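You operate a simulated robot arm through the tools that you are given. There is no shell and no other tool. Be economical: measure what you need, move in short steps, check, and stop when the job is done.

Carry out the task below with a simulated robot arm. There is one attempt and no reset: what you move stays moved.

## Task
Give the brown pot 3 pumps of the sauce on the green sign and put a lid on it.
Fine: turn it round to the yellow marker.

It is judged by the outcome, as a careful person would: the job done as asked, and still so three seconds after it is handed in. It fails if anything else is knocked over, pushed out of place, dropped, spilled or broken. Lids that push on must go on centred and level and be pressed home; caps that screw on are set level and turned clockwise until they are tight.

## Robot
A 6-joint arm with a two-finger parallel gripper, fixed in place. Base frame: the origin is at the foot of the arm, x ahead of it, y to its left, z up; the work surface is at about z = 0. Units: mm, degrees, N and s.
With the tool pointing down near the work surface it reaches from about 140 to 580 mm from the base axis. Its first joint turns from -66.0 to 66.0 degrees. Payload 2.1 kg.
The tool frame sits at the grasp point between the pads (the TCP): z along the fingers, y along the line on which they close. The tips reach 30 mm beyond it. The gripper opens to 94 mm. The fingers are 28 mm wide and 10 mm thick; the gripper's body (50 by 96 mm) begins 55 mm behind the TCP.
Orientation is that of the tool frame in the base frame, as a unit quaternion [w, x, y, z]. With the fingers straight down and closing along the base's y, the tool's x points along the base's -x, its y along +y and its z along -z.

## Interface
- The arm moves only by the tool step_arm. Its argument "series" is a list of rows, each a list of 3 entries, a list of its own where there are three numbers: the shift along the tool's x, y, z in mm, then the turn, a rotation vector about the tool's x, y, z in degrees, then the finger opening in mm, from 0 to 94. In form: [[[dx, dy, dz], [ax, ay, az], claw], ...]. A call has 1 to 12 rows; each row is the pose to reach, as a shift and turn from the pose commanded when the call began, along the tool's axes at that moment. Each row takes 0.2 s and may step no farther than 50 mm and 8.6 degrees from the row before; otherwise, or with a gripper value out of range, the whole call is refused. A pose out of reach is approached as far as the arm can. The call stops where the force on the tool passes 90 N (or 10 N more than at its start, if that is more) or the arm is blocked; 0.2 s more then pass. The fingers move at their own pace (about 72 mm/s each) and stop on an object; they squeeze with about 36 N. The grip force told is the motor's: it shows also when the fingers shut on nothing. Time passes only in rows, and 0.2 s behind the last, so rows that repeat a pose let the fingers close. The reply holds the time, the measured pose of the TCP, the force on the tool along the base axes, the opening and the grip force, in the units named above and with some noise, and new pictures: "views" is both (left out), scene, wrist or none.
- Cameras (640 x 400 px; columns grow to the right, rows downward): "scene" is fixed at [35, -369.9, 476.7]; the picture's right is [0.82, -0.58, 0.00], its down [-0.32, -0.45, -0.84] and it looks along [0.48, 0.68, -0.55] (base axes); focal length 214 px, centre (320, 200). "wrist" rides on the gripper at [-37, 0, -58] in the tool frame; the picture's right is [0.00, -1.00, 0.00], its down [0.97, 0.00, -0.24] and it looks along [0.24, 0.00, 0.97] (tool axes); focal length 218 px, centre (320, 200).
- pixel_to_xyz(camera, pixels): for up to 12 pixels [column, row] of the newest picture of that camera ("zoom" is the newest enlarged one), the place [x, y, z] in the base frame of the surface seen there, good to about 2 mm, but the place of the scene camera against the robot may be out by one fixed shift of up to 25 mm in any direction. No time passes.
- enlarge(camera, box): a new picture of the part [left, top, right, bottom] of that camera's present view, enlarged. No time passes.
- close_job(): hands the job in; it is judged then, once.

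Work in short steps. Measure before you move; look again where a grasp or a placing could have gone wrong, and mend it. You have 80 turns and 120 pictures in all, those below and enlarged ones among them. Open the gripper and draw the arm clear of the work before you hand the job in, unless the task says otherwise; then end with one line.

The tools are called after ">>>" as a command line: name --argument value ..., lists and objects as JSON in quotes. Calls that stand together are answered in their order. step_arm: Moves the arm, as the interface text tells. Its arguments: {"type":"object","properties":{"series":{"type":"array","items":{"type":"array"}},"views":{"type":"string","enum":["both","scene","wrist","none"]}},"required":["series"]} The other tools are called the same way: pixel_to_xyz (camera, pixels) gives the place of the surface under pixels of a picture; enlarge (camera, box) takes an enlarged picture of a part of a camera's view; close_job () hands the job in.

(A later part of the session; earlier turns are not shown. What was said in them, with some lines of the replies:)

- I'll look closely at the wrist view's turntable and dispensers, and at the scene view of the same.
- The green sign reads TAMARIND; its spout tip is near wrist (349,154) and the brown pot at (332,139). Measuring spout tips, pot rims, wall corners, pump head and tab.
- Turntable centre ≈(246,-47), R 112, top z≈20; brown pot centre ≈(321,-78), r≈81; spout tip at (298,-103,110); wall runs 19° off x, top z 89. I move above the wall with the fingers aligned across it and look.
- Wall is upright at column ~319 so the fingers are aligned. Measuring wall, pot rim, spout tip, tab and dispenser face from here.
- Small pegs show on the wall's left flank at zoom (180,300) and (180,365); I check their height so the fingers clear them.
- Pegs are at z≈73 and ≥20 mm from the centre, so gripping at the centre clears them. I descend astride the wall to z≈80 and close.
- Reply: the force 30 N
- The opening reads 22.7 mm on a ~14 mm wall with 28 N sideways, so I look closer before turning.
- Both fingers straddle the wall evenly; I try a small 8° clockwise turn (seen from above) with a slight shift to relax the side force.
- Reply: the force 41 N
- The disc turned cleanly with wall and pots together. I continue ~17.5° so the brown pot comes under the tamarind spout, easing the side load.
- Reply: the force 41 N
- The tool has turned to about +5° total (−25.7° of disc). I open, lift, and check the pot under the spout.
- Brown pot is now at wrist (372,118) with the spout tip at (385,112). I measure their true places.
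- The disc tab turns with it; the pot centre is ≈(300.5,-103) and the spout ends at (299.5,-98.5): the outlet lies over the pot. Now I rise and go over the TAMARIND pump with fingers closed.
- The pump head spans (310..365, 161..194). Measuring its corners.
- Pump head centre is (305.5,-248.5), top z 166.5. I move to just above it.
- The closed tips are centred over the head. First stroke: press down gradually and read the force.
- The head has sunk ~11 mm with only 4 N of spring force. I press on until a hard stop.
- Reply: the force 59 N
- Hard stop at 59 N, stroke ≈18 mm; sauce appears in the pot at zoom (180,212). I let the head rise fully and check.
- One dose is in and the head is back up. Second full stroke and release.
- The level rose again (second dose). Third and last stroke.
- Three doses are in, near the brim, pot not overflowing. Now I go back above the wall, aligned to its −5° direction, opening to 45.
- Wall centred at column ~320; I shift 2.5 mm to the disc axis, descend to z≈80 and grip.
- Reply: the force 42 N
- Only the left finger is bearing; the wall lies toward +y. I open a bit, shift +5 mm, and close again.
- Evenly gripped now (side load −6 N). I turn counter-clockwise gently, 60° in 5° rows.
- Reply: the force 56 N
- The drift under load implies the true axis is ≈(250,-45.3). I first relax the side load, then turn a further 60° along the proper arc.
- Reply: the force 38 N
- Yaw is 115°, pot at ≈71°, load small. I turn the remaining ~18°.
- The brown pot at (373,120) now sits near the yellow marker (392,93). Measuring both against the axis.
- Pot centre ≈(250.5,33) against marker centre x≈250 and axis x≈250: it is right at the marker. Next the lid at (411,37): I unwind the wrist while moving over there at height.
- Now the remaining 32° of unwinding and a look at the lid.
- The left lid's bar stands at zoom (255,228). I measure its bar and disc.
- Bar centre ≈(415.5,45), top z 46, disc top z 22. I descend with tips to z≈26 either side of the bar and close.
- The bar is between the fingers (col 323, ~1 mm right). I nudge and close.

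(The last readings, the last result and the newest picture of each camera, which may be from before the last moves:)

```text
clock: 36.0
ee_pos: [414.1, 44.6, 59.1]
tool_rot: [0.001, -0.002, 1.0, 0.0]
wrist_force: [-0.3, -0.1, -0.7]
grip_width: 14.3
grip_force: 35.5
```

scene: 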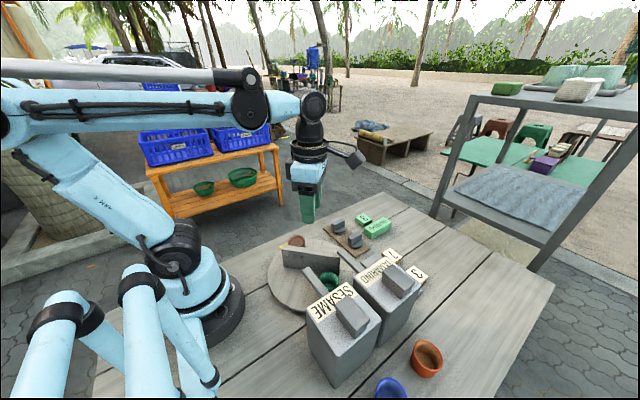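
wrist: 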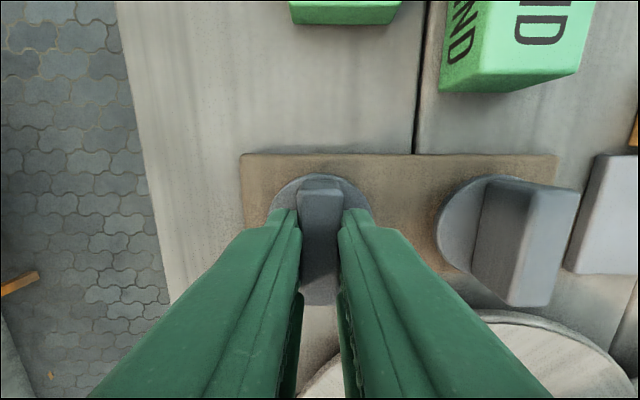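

Held at 14.3 mm. I lift 80 mm and look at how the lid sits.

>>> step_arm --series '[[[0, 0, -5], [0, 0, 0], 2], [[0, 0, -25], [0, 0, 0], 2], [[0, 0, -55], [0, 0, 0], 2], [[0, 0, -85], [0, 0, 0], 2], [[0, 0, -85], [0, 0, 0], 2]]'

>>> enlarge --camera "scene" --box '[260, 170, 400, 290]'

>>> enlarge --camera "wrist" --box '[240, 130, 400, 240]'

```text
clock: 37.2
ee_pos: [415.8, 43.6, 143.0]
tool_rot: [0.0, -0.002, 1.0, 0.001]
wrist_force: [-0.2, 0.2, -0.5]
grip_width: 14.4
grip_force: 35.5
```

scene: 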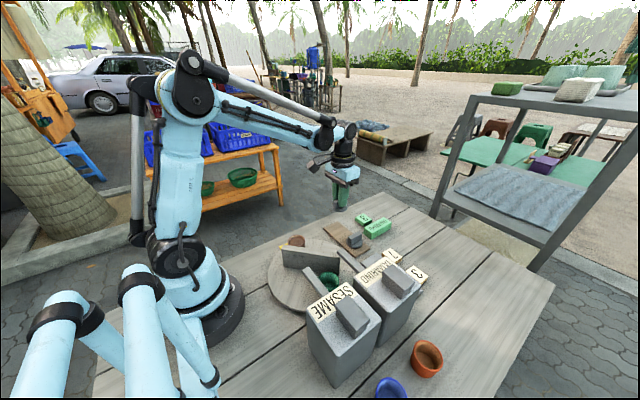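
wrist: 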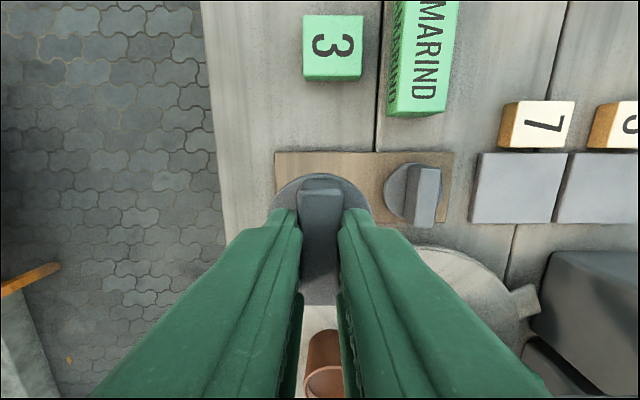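

```text
3.33 times, centred on (330, 230) of scene
```

zoom: 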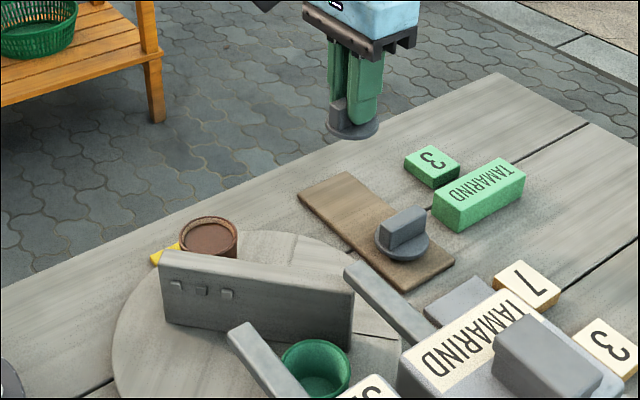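

```text
3.64 times, centred on (320, 185) of wrist
```

zoom: 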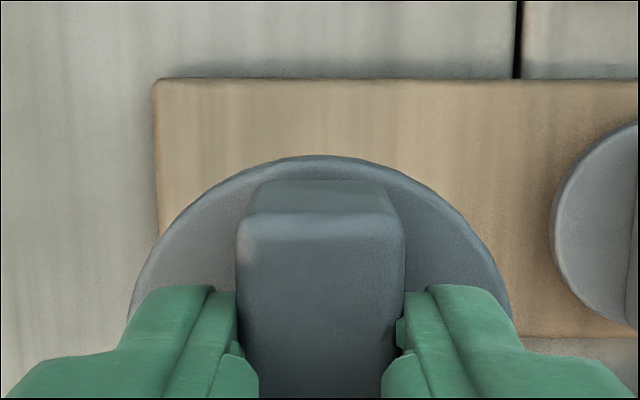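

The lid is level and centred in y. I measure its front and side edges relative to the TCP.

>>> pixel_to_xyz --camera "zoom" --pixels '[[318, 160], [140, 275], [500, 275], [175, 220], [460, 220], [318, 195], [318, 165]]'

```text
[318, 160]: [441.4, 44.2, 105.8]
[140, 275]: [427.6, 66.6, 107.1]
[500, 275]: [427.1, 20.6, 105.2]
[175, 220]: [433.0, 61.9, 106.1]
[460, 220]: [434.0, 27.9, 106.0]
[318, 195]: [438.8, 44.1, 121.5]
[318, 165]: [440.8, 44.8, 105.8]
```

Lid centre ≈ TCP +1.5 mm in x, 0 in y; disc top is TCP−37. I carry it high to stand behind the pot so the wrist camera sees the rim ahead of the lid.

>>> step_arm --series '[[[10, 0, -30], [0, 0, 0], 2], [[40, -2, -55], [0, 0, 0], 2], [[75, -4, -55], [0, 0, 0], 2], [[110, -6, -55], [0, 0, 0], 2], [[145, -8, -55], [0, 0, 0], 2], [[180, -10, -55], [0, 0, 0], 2], [[205, -11, -55], [0, 0, 0], 2], [[213, -11, -55], [0, 0, 0], 2], [[213, -11, -55], [0, 0, 0], 2]]'

>>> enlarge --camera "wrist" --box '[240, 70, 400, 230]'

```text
clock: 39.2
ee_pos: [202.5, 32.2, 199.5]
tool_rot: [0.0, -0.001, 1.0, 0.0]
wrist_force: [0.4, 0.2, -0.2]
grip_width: 14.0
grip_force: 35.5
```

scene: 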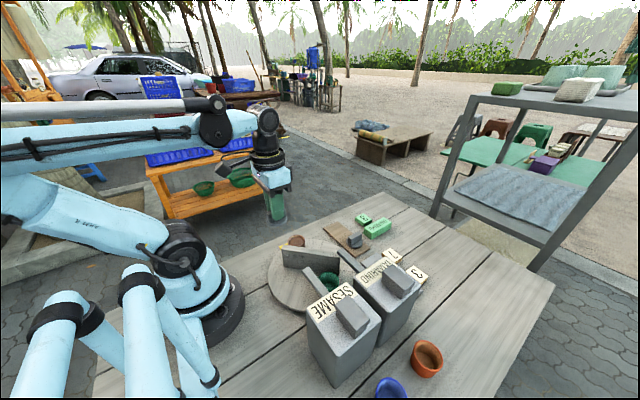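
wrist: 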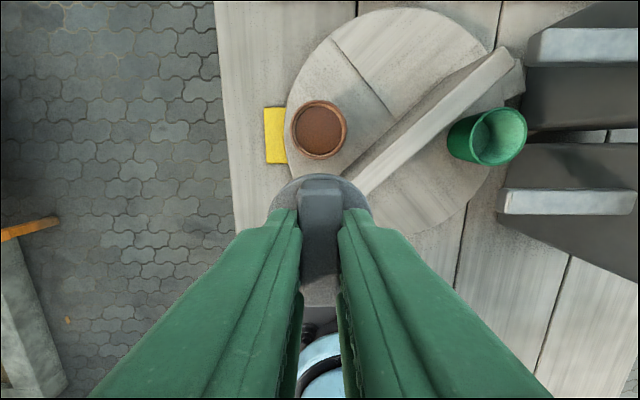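

```text
2.50 times, centred on (320, 150) of wrist
```

zoom: 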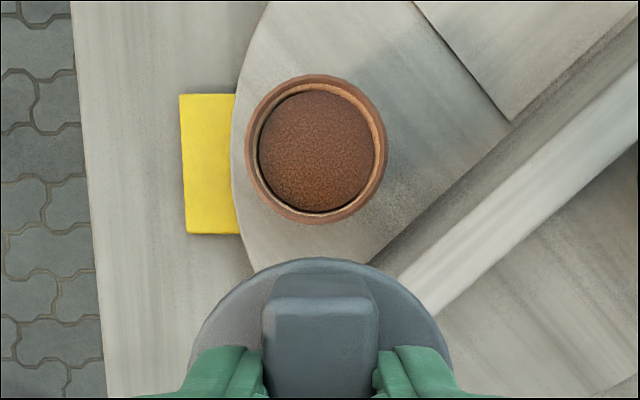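

Pot rim spans zoom (245..387, 75..224). I measure rim points, lid front edge, and marker.

>>> pixel_to_xyz --camera "zoom" --pixels '[[251, 148], [382, 148], [316, 80], [316, 218], [267, 101], [366, 101], [267, 198], [364, 198], [319, 263], [208, 330], [432, 330], [210, 164]]'

```text
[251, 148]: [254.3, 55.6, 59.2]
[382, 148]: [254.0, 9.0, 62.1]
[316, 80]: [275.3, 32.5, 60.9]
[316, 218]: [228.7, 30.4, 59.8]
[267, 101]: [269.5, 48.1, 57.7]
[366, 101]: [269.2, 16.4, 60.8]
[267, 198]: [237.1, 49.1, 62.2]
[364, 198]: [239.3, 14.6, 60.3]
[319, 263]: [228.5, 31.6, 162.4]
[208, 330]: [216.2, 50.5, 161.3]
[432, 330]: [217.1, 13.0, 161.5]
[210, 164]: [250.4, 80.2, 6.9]
```

Pot centre ≈(252.4,32.1), lid centre ≈(204,31.7). I move +48.4 in x and lower to just above the rim (TCP z≈122).

>>> step_arm --series '[[[-20, 0.4, 0], [0, 0, 0], 2], [[-40, 0.4, 0], [0, 0, 0], 2], [[-48.4, 0.4, 0], [0, 0, 0], 2], [[-48.4, 0.4, 35], [0, 0, 0], 2], [[-48.4, 0.4, 65], [0, 0, 0], 2], [[-48.4, 0.4, 78], [0, 0, 0], 2], [[-48.4, 0.4, 78], [0, 0, 0], 2]]'

>>> enlarge --camera "scene" --box '[260, 190, 360, 270]'

>>> enlarge --camera "wrist" --box '[220, 120, 420, 245]'

```text
clock: 40.8
ee_pos: [251.8, 33.6, 121.3]
tool_rot: [-0.001, -0.002, 1.0, 0.0]
wrist_force: [0.8, 0.1, 0.4]
grip_width: 14.3
grip_force: 36.4
```

scene: 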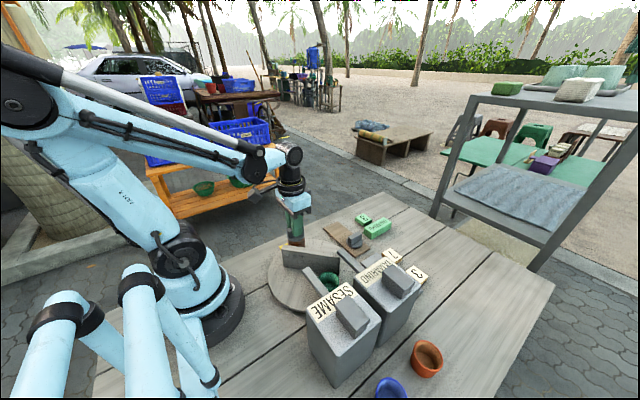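
wrist: 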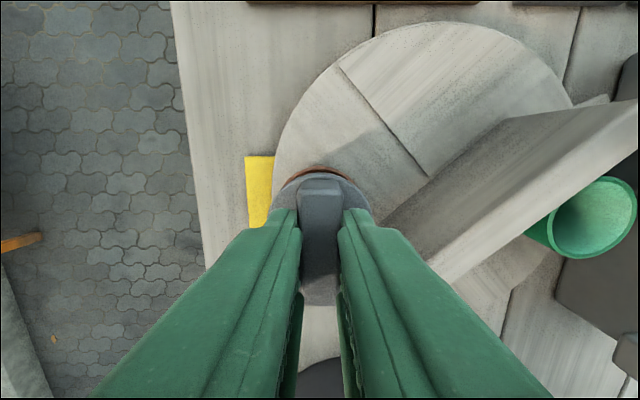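

```text
5.00 times, centred on (310, 230) of scene
```

zoom: 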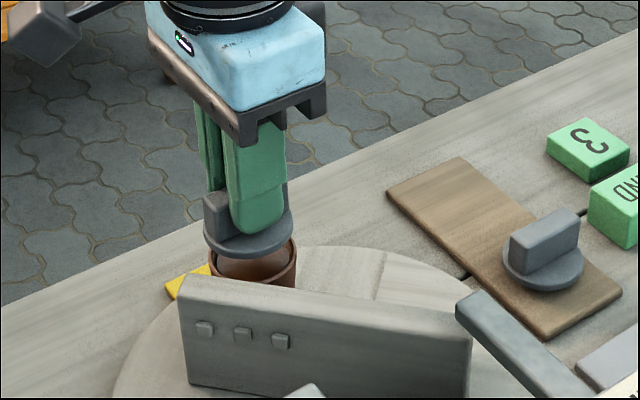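

```text
3.20 times, centred on (320, 182) of wrist
```

zoom: 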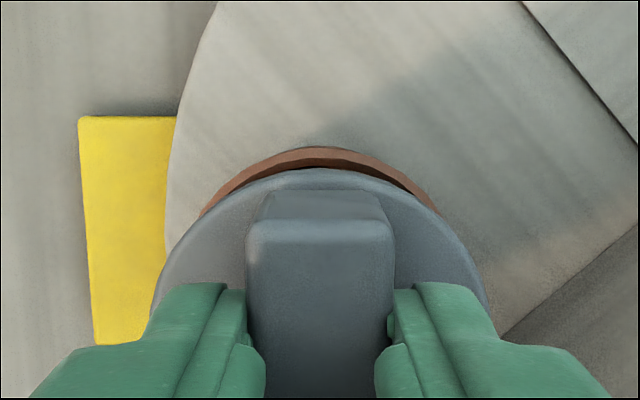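

I compare the lid's front edge (zoom (320,171)) and the rim's visible front and flank points.

>>> pixel_to_xyz --camera "zoom" --pixels '[[320, 172], [322, 153], [230, 190], [405, 185], [165, 275], [475, 275], [200, 225], [440, 225]]'

```text
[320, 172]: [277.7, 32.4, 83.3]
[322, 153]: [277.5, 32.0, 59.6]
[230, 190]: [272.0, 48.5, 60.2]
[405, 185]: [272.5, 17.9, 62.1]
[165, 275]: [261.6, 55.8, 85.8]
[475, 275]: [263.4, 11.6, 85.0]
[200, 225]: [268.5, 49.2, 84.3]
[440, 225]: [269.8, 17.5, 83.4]
```

Rim and lid fronts coincide (277.5 vs 277.7) and both centre at y≈33: aligned. I lower slowly to contact.

>>> step_arm --series '[[[0, 0, 5], [0, 0, 0], 2], [[0, 0, 9], [0, 0, 0], 2], [[0, 0, 12], [0, 0, 0], 2], [[0, 0, 14], [0, 0, 0], 2], [[0, 0, 16], [0, 0, 0], 2]]' --views "wrist"

```text
clock: 42.0
ee_pos: [250.5, 32.0, 107.0]
tool_rot: [0.0, -0.002, 1.0, 0.0]
wrist_force: [0.2, -0.1, -0.5]
grip_width: 14.1
grip_force: 36.8
```

wrist: 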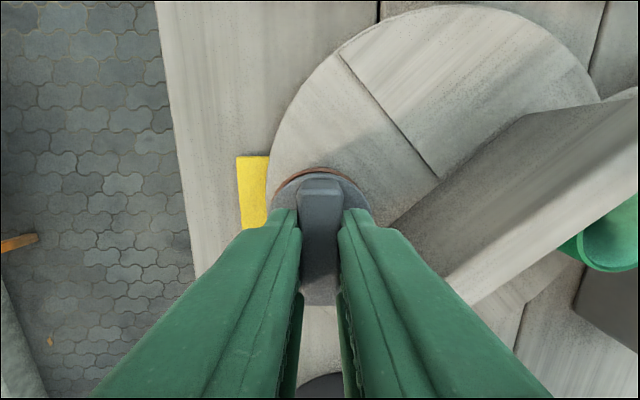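

No contact yet at TCP 107. I check the alignment close up before contact.

>>> enlarge --camera "wrist" --box '[240, 140, 400, 240]'

>>> enlarge --camera "scene" --box '[270, 210, 330, 260]'

```text
4.00 times, centred on (320, 190) of wrist
```

zoom: 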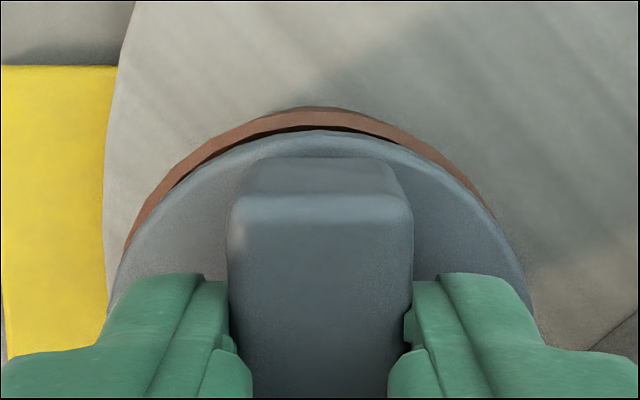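

```text
8.00 times, centred on (300, 235) of scene
```

zoom: 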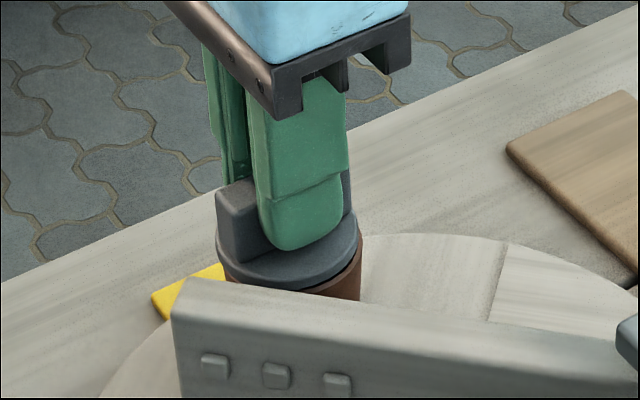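

I re-measure both edges from the wrist zoom at this close range, averaging several points.

>>> enlarge --camera "wrist" --box '[270, 155, 370, 215]'

>>> pixel_to_xyz --camera "zoom" --pixels '[[240, 90], [320, 82], [400, 90], [160, 125], [470, 120], [240, 130], [320, 118], [400, 128], [160, 170], [480, 170], [60, 300], [580, 300]]'

```text
6.40 times, centred on (320, 185) of wrist
```

zoom: 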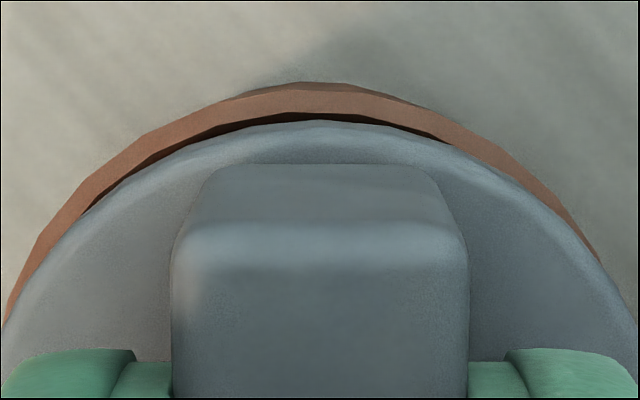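

```text
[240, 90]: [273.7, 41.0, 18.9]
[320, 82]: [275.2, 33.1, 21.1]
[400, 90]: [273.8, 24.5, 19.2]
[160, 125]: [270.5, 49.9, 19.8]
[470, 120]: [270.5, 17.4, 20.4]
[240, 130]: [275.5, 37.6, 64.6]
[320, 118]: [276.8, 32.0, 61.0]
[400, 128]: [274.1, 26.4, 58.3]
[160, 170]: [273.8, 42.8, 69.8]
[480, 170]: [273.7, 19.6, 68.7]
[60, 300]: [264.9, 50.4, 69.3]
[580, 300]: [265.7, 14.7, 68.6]
```

The rim shows slightly ahead of the lid (~1–1.5 mm in x, ~0.4 in y). I nudge +1.1/+0.3 and lower with force watching.

>>> step_arm --series '[[[-1.1, 0.3, 0], [0, 0, 0], 2], [[-1.1, 0.3, 2], [0, 0, 0], 2], [[-1.1, 0.3, 3.5], [0, 0, 0], 2], [[-1.1, 0.3, 5], [0, 0, 0], 2]]' --views "none"

```text
clock: 43.0
ee_pos: [252.0, 34.4, 100.8]
tool_rot: [0.0, -0.002, 1.0, 0.0]
wrist_force: [-1.3, 1.4, 19.8]
grip_width: 14.2
grip_force: 36.0
```

Contact at 20 N with hardly any side force. I press on in small steps.

>>> step_arm --series '[[[0, 0, 1], [0, 0, 0], 2], [[0, 0, 2], [0, 0, 0], 2], [[0, 0, 3], [0, 0, 0], 2]]' --views "both"

>>> enlarge --camera "scene" --box '[270, 210, 330, 260]'

>>> enlarge --camera "wrist" --box '[270, 155, 370, 215]'

```text
clock: 43.8
ee_pos: [252.1, 33.6, 98.2]
tool_rot: [0.001, -0.001, 1.0, 0.0]
wrist_force: [0.3, -0.1, 33.3]
grip_width: 14.1
grip_force: 35.9
```

scene: 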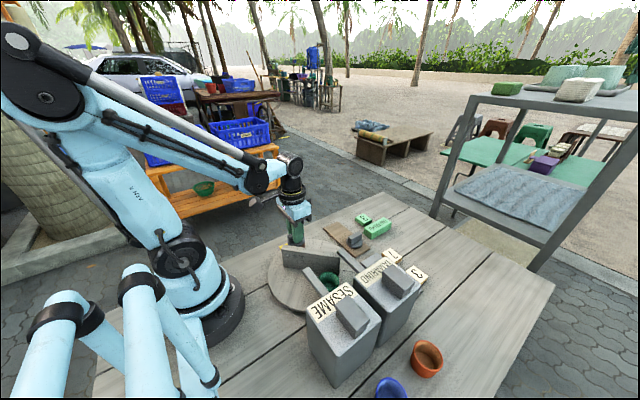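
wrist: 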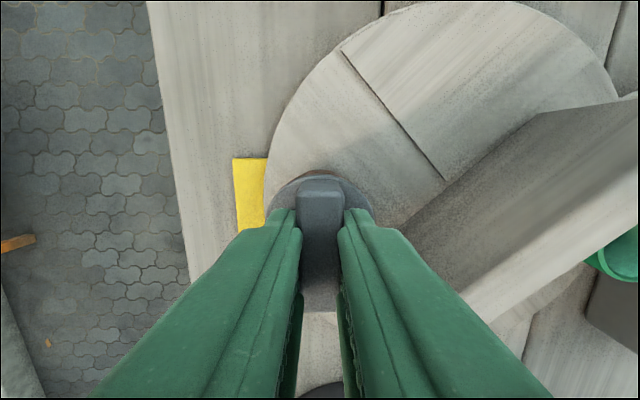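

```text
8.00 times, centred on (300, 235) of scene
```

zoom: 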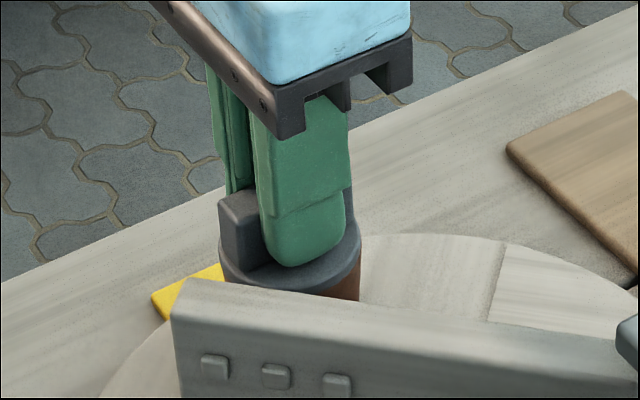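

```text
6.40 times, centred on (320, 185) of wrist
```

zoom: 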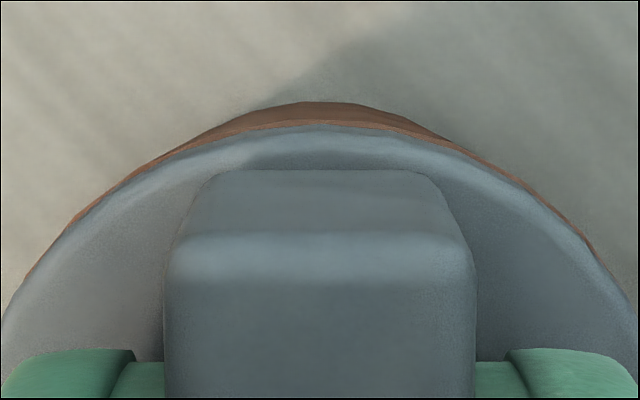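

The lid is sinking in, centred and level. I press further to a hard stop.

>>> step_arm --series '[[[0, 0, 1.5], [0, 0, 0], 2], [[0, 0, 3], [0, 0, 0], 2], [[0, 0, 4.5], [0, 0, 0], 2], [[0, 0, 6], [0, 0, 0], 2], [[0, 0, 6], [0, 0, 0], 2]]' --views "none"

```text
clock: 44.7
ee_pos: [252.7, 33.3, 94.0]
tool_rot: [-0.001, 0.0, 1.0, -0.001]
wrist_force: [-0.5, -0.9, 33.2]
grip_width: 14.4
grip_force: 35.6
stopped in row 4: the force on the tool passed its limit (the readings are from after the stop); the commanded pose is now the measured one
```

It stopped at the force limit — either home or slid in the grip. I open, rise and inspect.

>>> step_arm --series '[[[0, 0, 0], [0, 0, 0], 20], [[0, 0, 0], [0, 0, 0], 40], [[0, 0, 0], [0, 0, 0], 40], [[0, 0, -30], [0, 0, 0], 40], [[10, 0, -60], [0, 0, 0], 40], [[30, 0, -90], [0, 0, 0], 40], [[45, 0, -90], [0, 0, 0], 40]]'

>>> enlarge --camera "scene" --box '[265, 210, 345, 270]'

>>> enlarge --camera "wrist" --box '[240, 70, 400, 200]'

```text
clock: 46.3
ee_pos: [207.7, 32.2, 183.3]
tool_rot: [-0.001, -0.001, 1.0, -0.001]
wrist_force: [-0.2, 0.5, 0.2]
grip_width: 40.0
grip_force: 0.2
```

scene: 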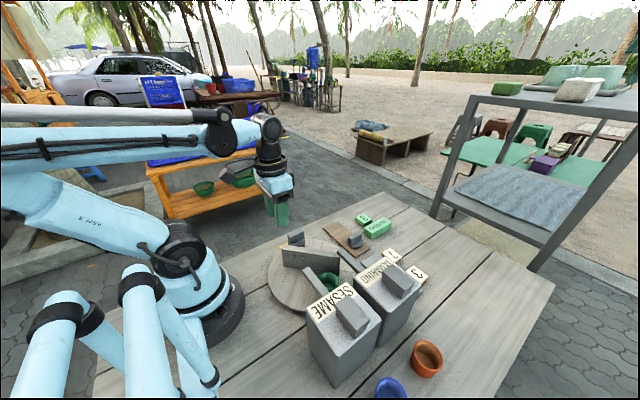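
wrist: 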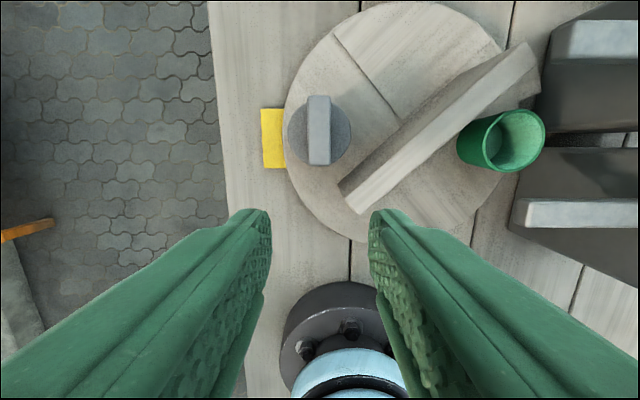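

```text
6.67 times, centred on (305, 240) of scene
```

zoom: 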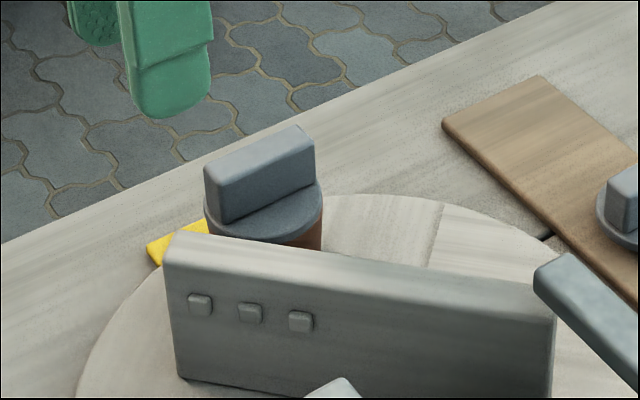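

```text
3.08 times, centred on (320, 135) of wrist
```

zoom: 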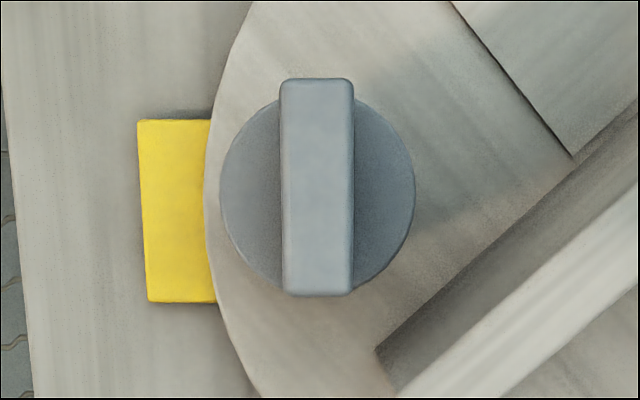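

The lid sits on the pot. I measure its disc and bar heights for level and seating.

>>> pixel_to_xyz --camera "zoom" --pixels '[[230, 190], [405, 190], [260, 130], [380, 130], [260, 255], [380, 255], [317, 95], [317, 280], [290, 185], [345, 185], [318, 188]]'

```text
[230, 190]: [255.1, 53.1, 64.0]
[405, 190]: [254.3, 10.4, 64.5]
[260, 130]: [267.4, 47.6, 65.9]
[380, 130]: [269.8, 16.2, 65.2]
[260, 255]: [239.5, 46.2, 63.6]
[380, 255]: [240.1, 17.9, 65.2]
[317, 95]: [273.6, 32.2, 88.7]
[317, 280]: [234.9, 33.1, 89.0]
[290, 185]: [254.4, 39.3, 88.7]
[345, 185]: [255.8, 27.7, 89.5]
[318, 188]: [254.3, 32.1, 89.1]
```

Disc top is z 64–65.5 all round (level), ~4 mm above the rim. To be sure it's home, I press its bar top centrally with closed fingers.

>>> step_arm --series '[[[-20, 0, 0], [0, 0, 0], 10], [[-46.6, 0, 0], [0, 0, 0], 0], [[-46.6, 0, 30], [0, 0, 0], 0], [[-46.6, 0, 55], [0, 0, 0], 0], [[-46.6, 0, 61], [0, 0, 0], 0], [[-46.6, 0, 64], [0, 0, 0], 0], [[-46.6, 0, 66], [0, 0, 0], 0], [[-46.6, 0, 68], [0, 0, 0], 0], [[-46.6, 0, 70], [0, 0, 0], 0], [[-46.6, 0, 72], [0, 0, 0], 0]]' --views "none"

```text
clock: 48.1
ee_pos: [255.1, 34.1, 118.1]
tool_rot: [-0.002, 0.0, 1.0, -0.001]
wrist_force: [-1.5, -0.6, 32.1]
grip_width: 0.0
grip_force: 33.1
stopped in row 9: the force on the tool passed its limit (the readings are from after the stop); the commanded pose is now the measured one
```

It held at 90 N without sinking (bar top still z≈88–89), so the lid is home. I draw the arm up and back and open the gripper.

>>> step_arm --series '[[[0, 0, -30], [0, 0, 0], 0], [[10, 0, -75], [0, 0, 0], 20], [[30, 0, -120], [0, 0, 0], 50], [[40, 0, -160], [0, 0, 0], 50], [[40, 0, -160], [0, 0, 0], 50]]'

>>> enlarge --camera "wrist" --box '[200, 50, 500, 230]'

>>> enlarge --camera "scene" --box '[250, 200, 450, 340]'

```text
clock: 49.3
ee_pos: [214.9, 36.5, 275.6]
tool_rot: [-0.001, -0.001, 1.0, 0.0]
wrist_force: [-0.8, 0.3, -0.1]
grip_width: 50.0
grip_force: 0.0
```

scene: 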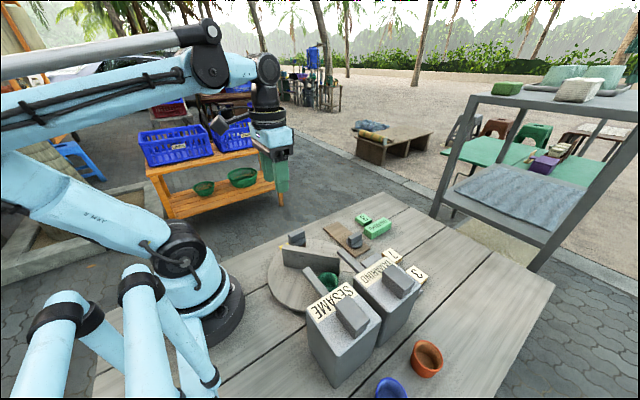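
wrist: 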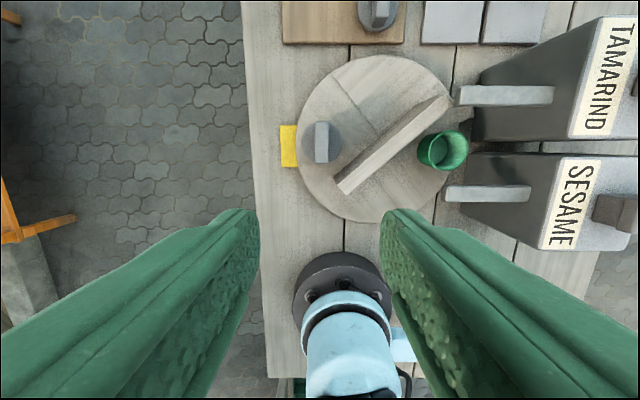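

```text
2.13 times, centred on (350, 140) of wrist
```

zoom: 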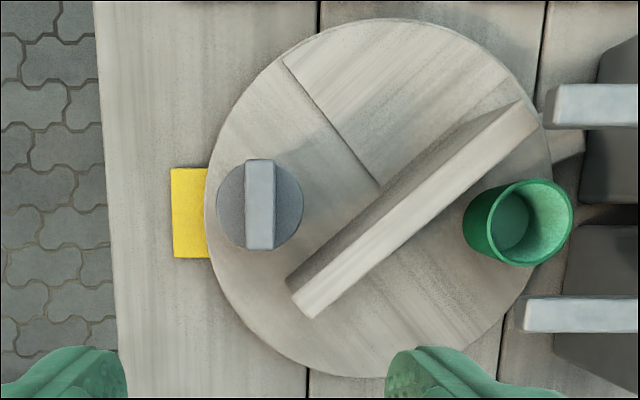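

```text
2.86 times, centred on (350, 270) of scene
```

zoom: 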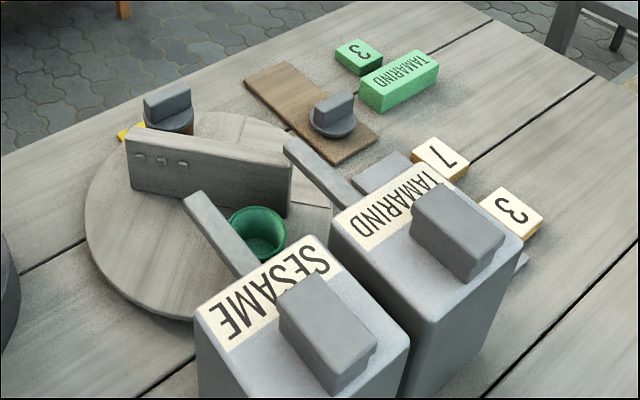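

The lidded brown pot stands next to the yellow marker, everything else is in place, and the arm is clear with the gripper open. I hand the job in.

>>> close_job

```text
The job is handed in.
```

The brown pot got three full pumps of tamarind, was turned to within about 2° of the yellow marker, and its lid is pressed on level and held at 90 N; the job is handed in.
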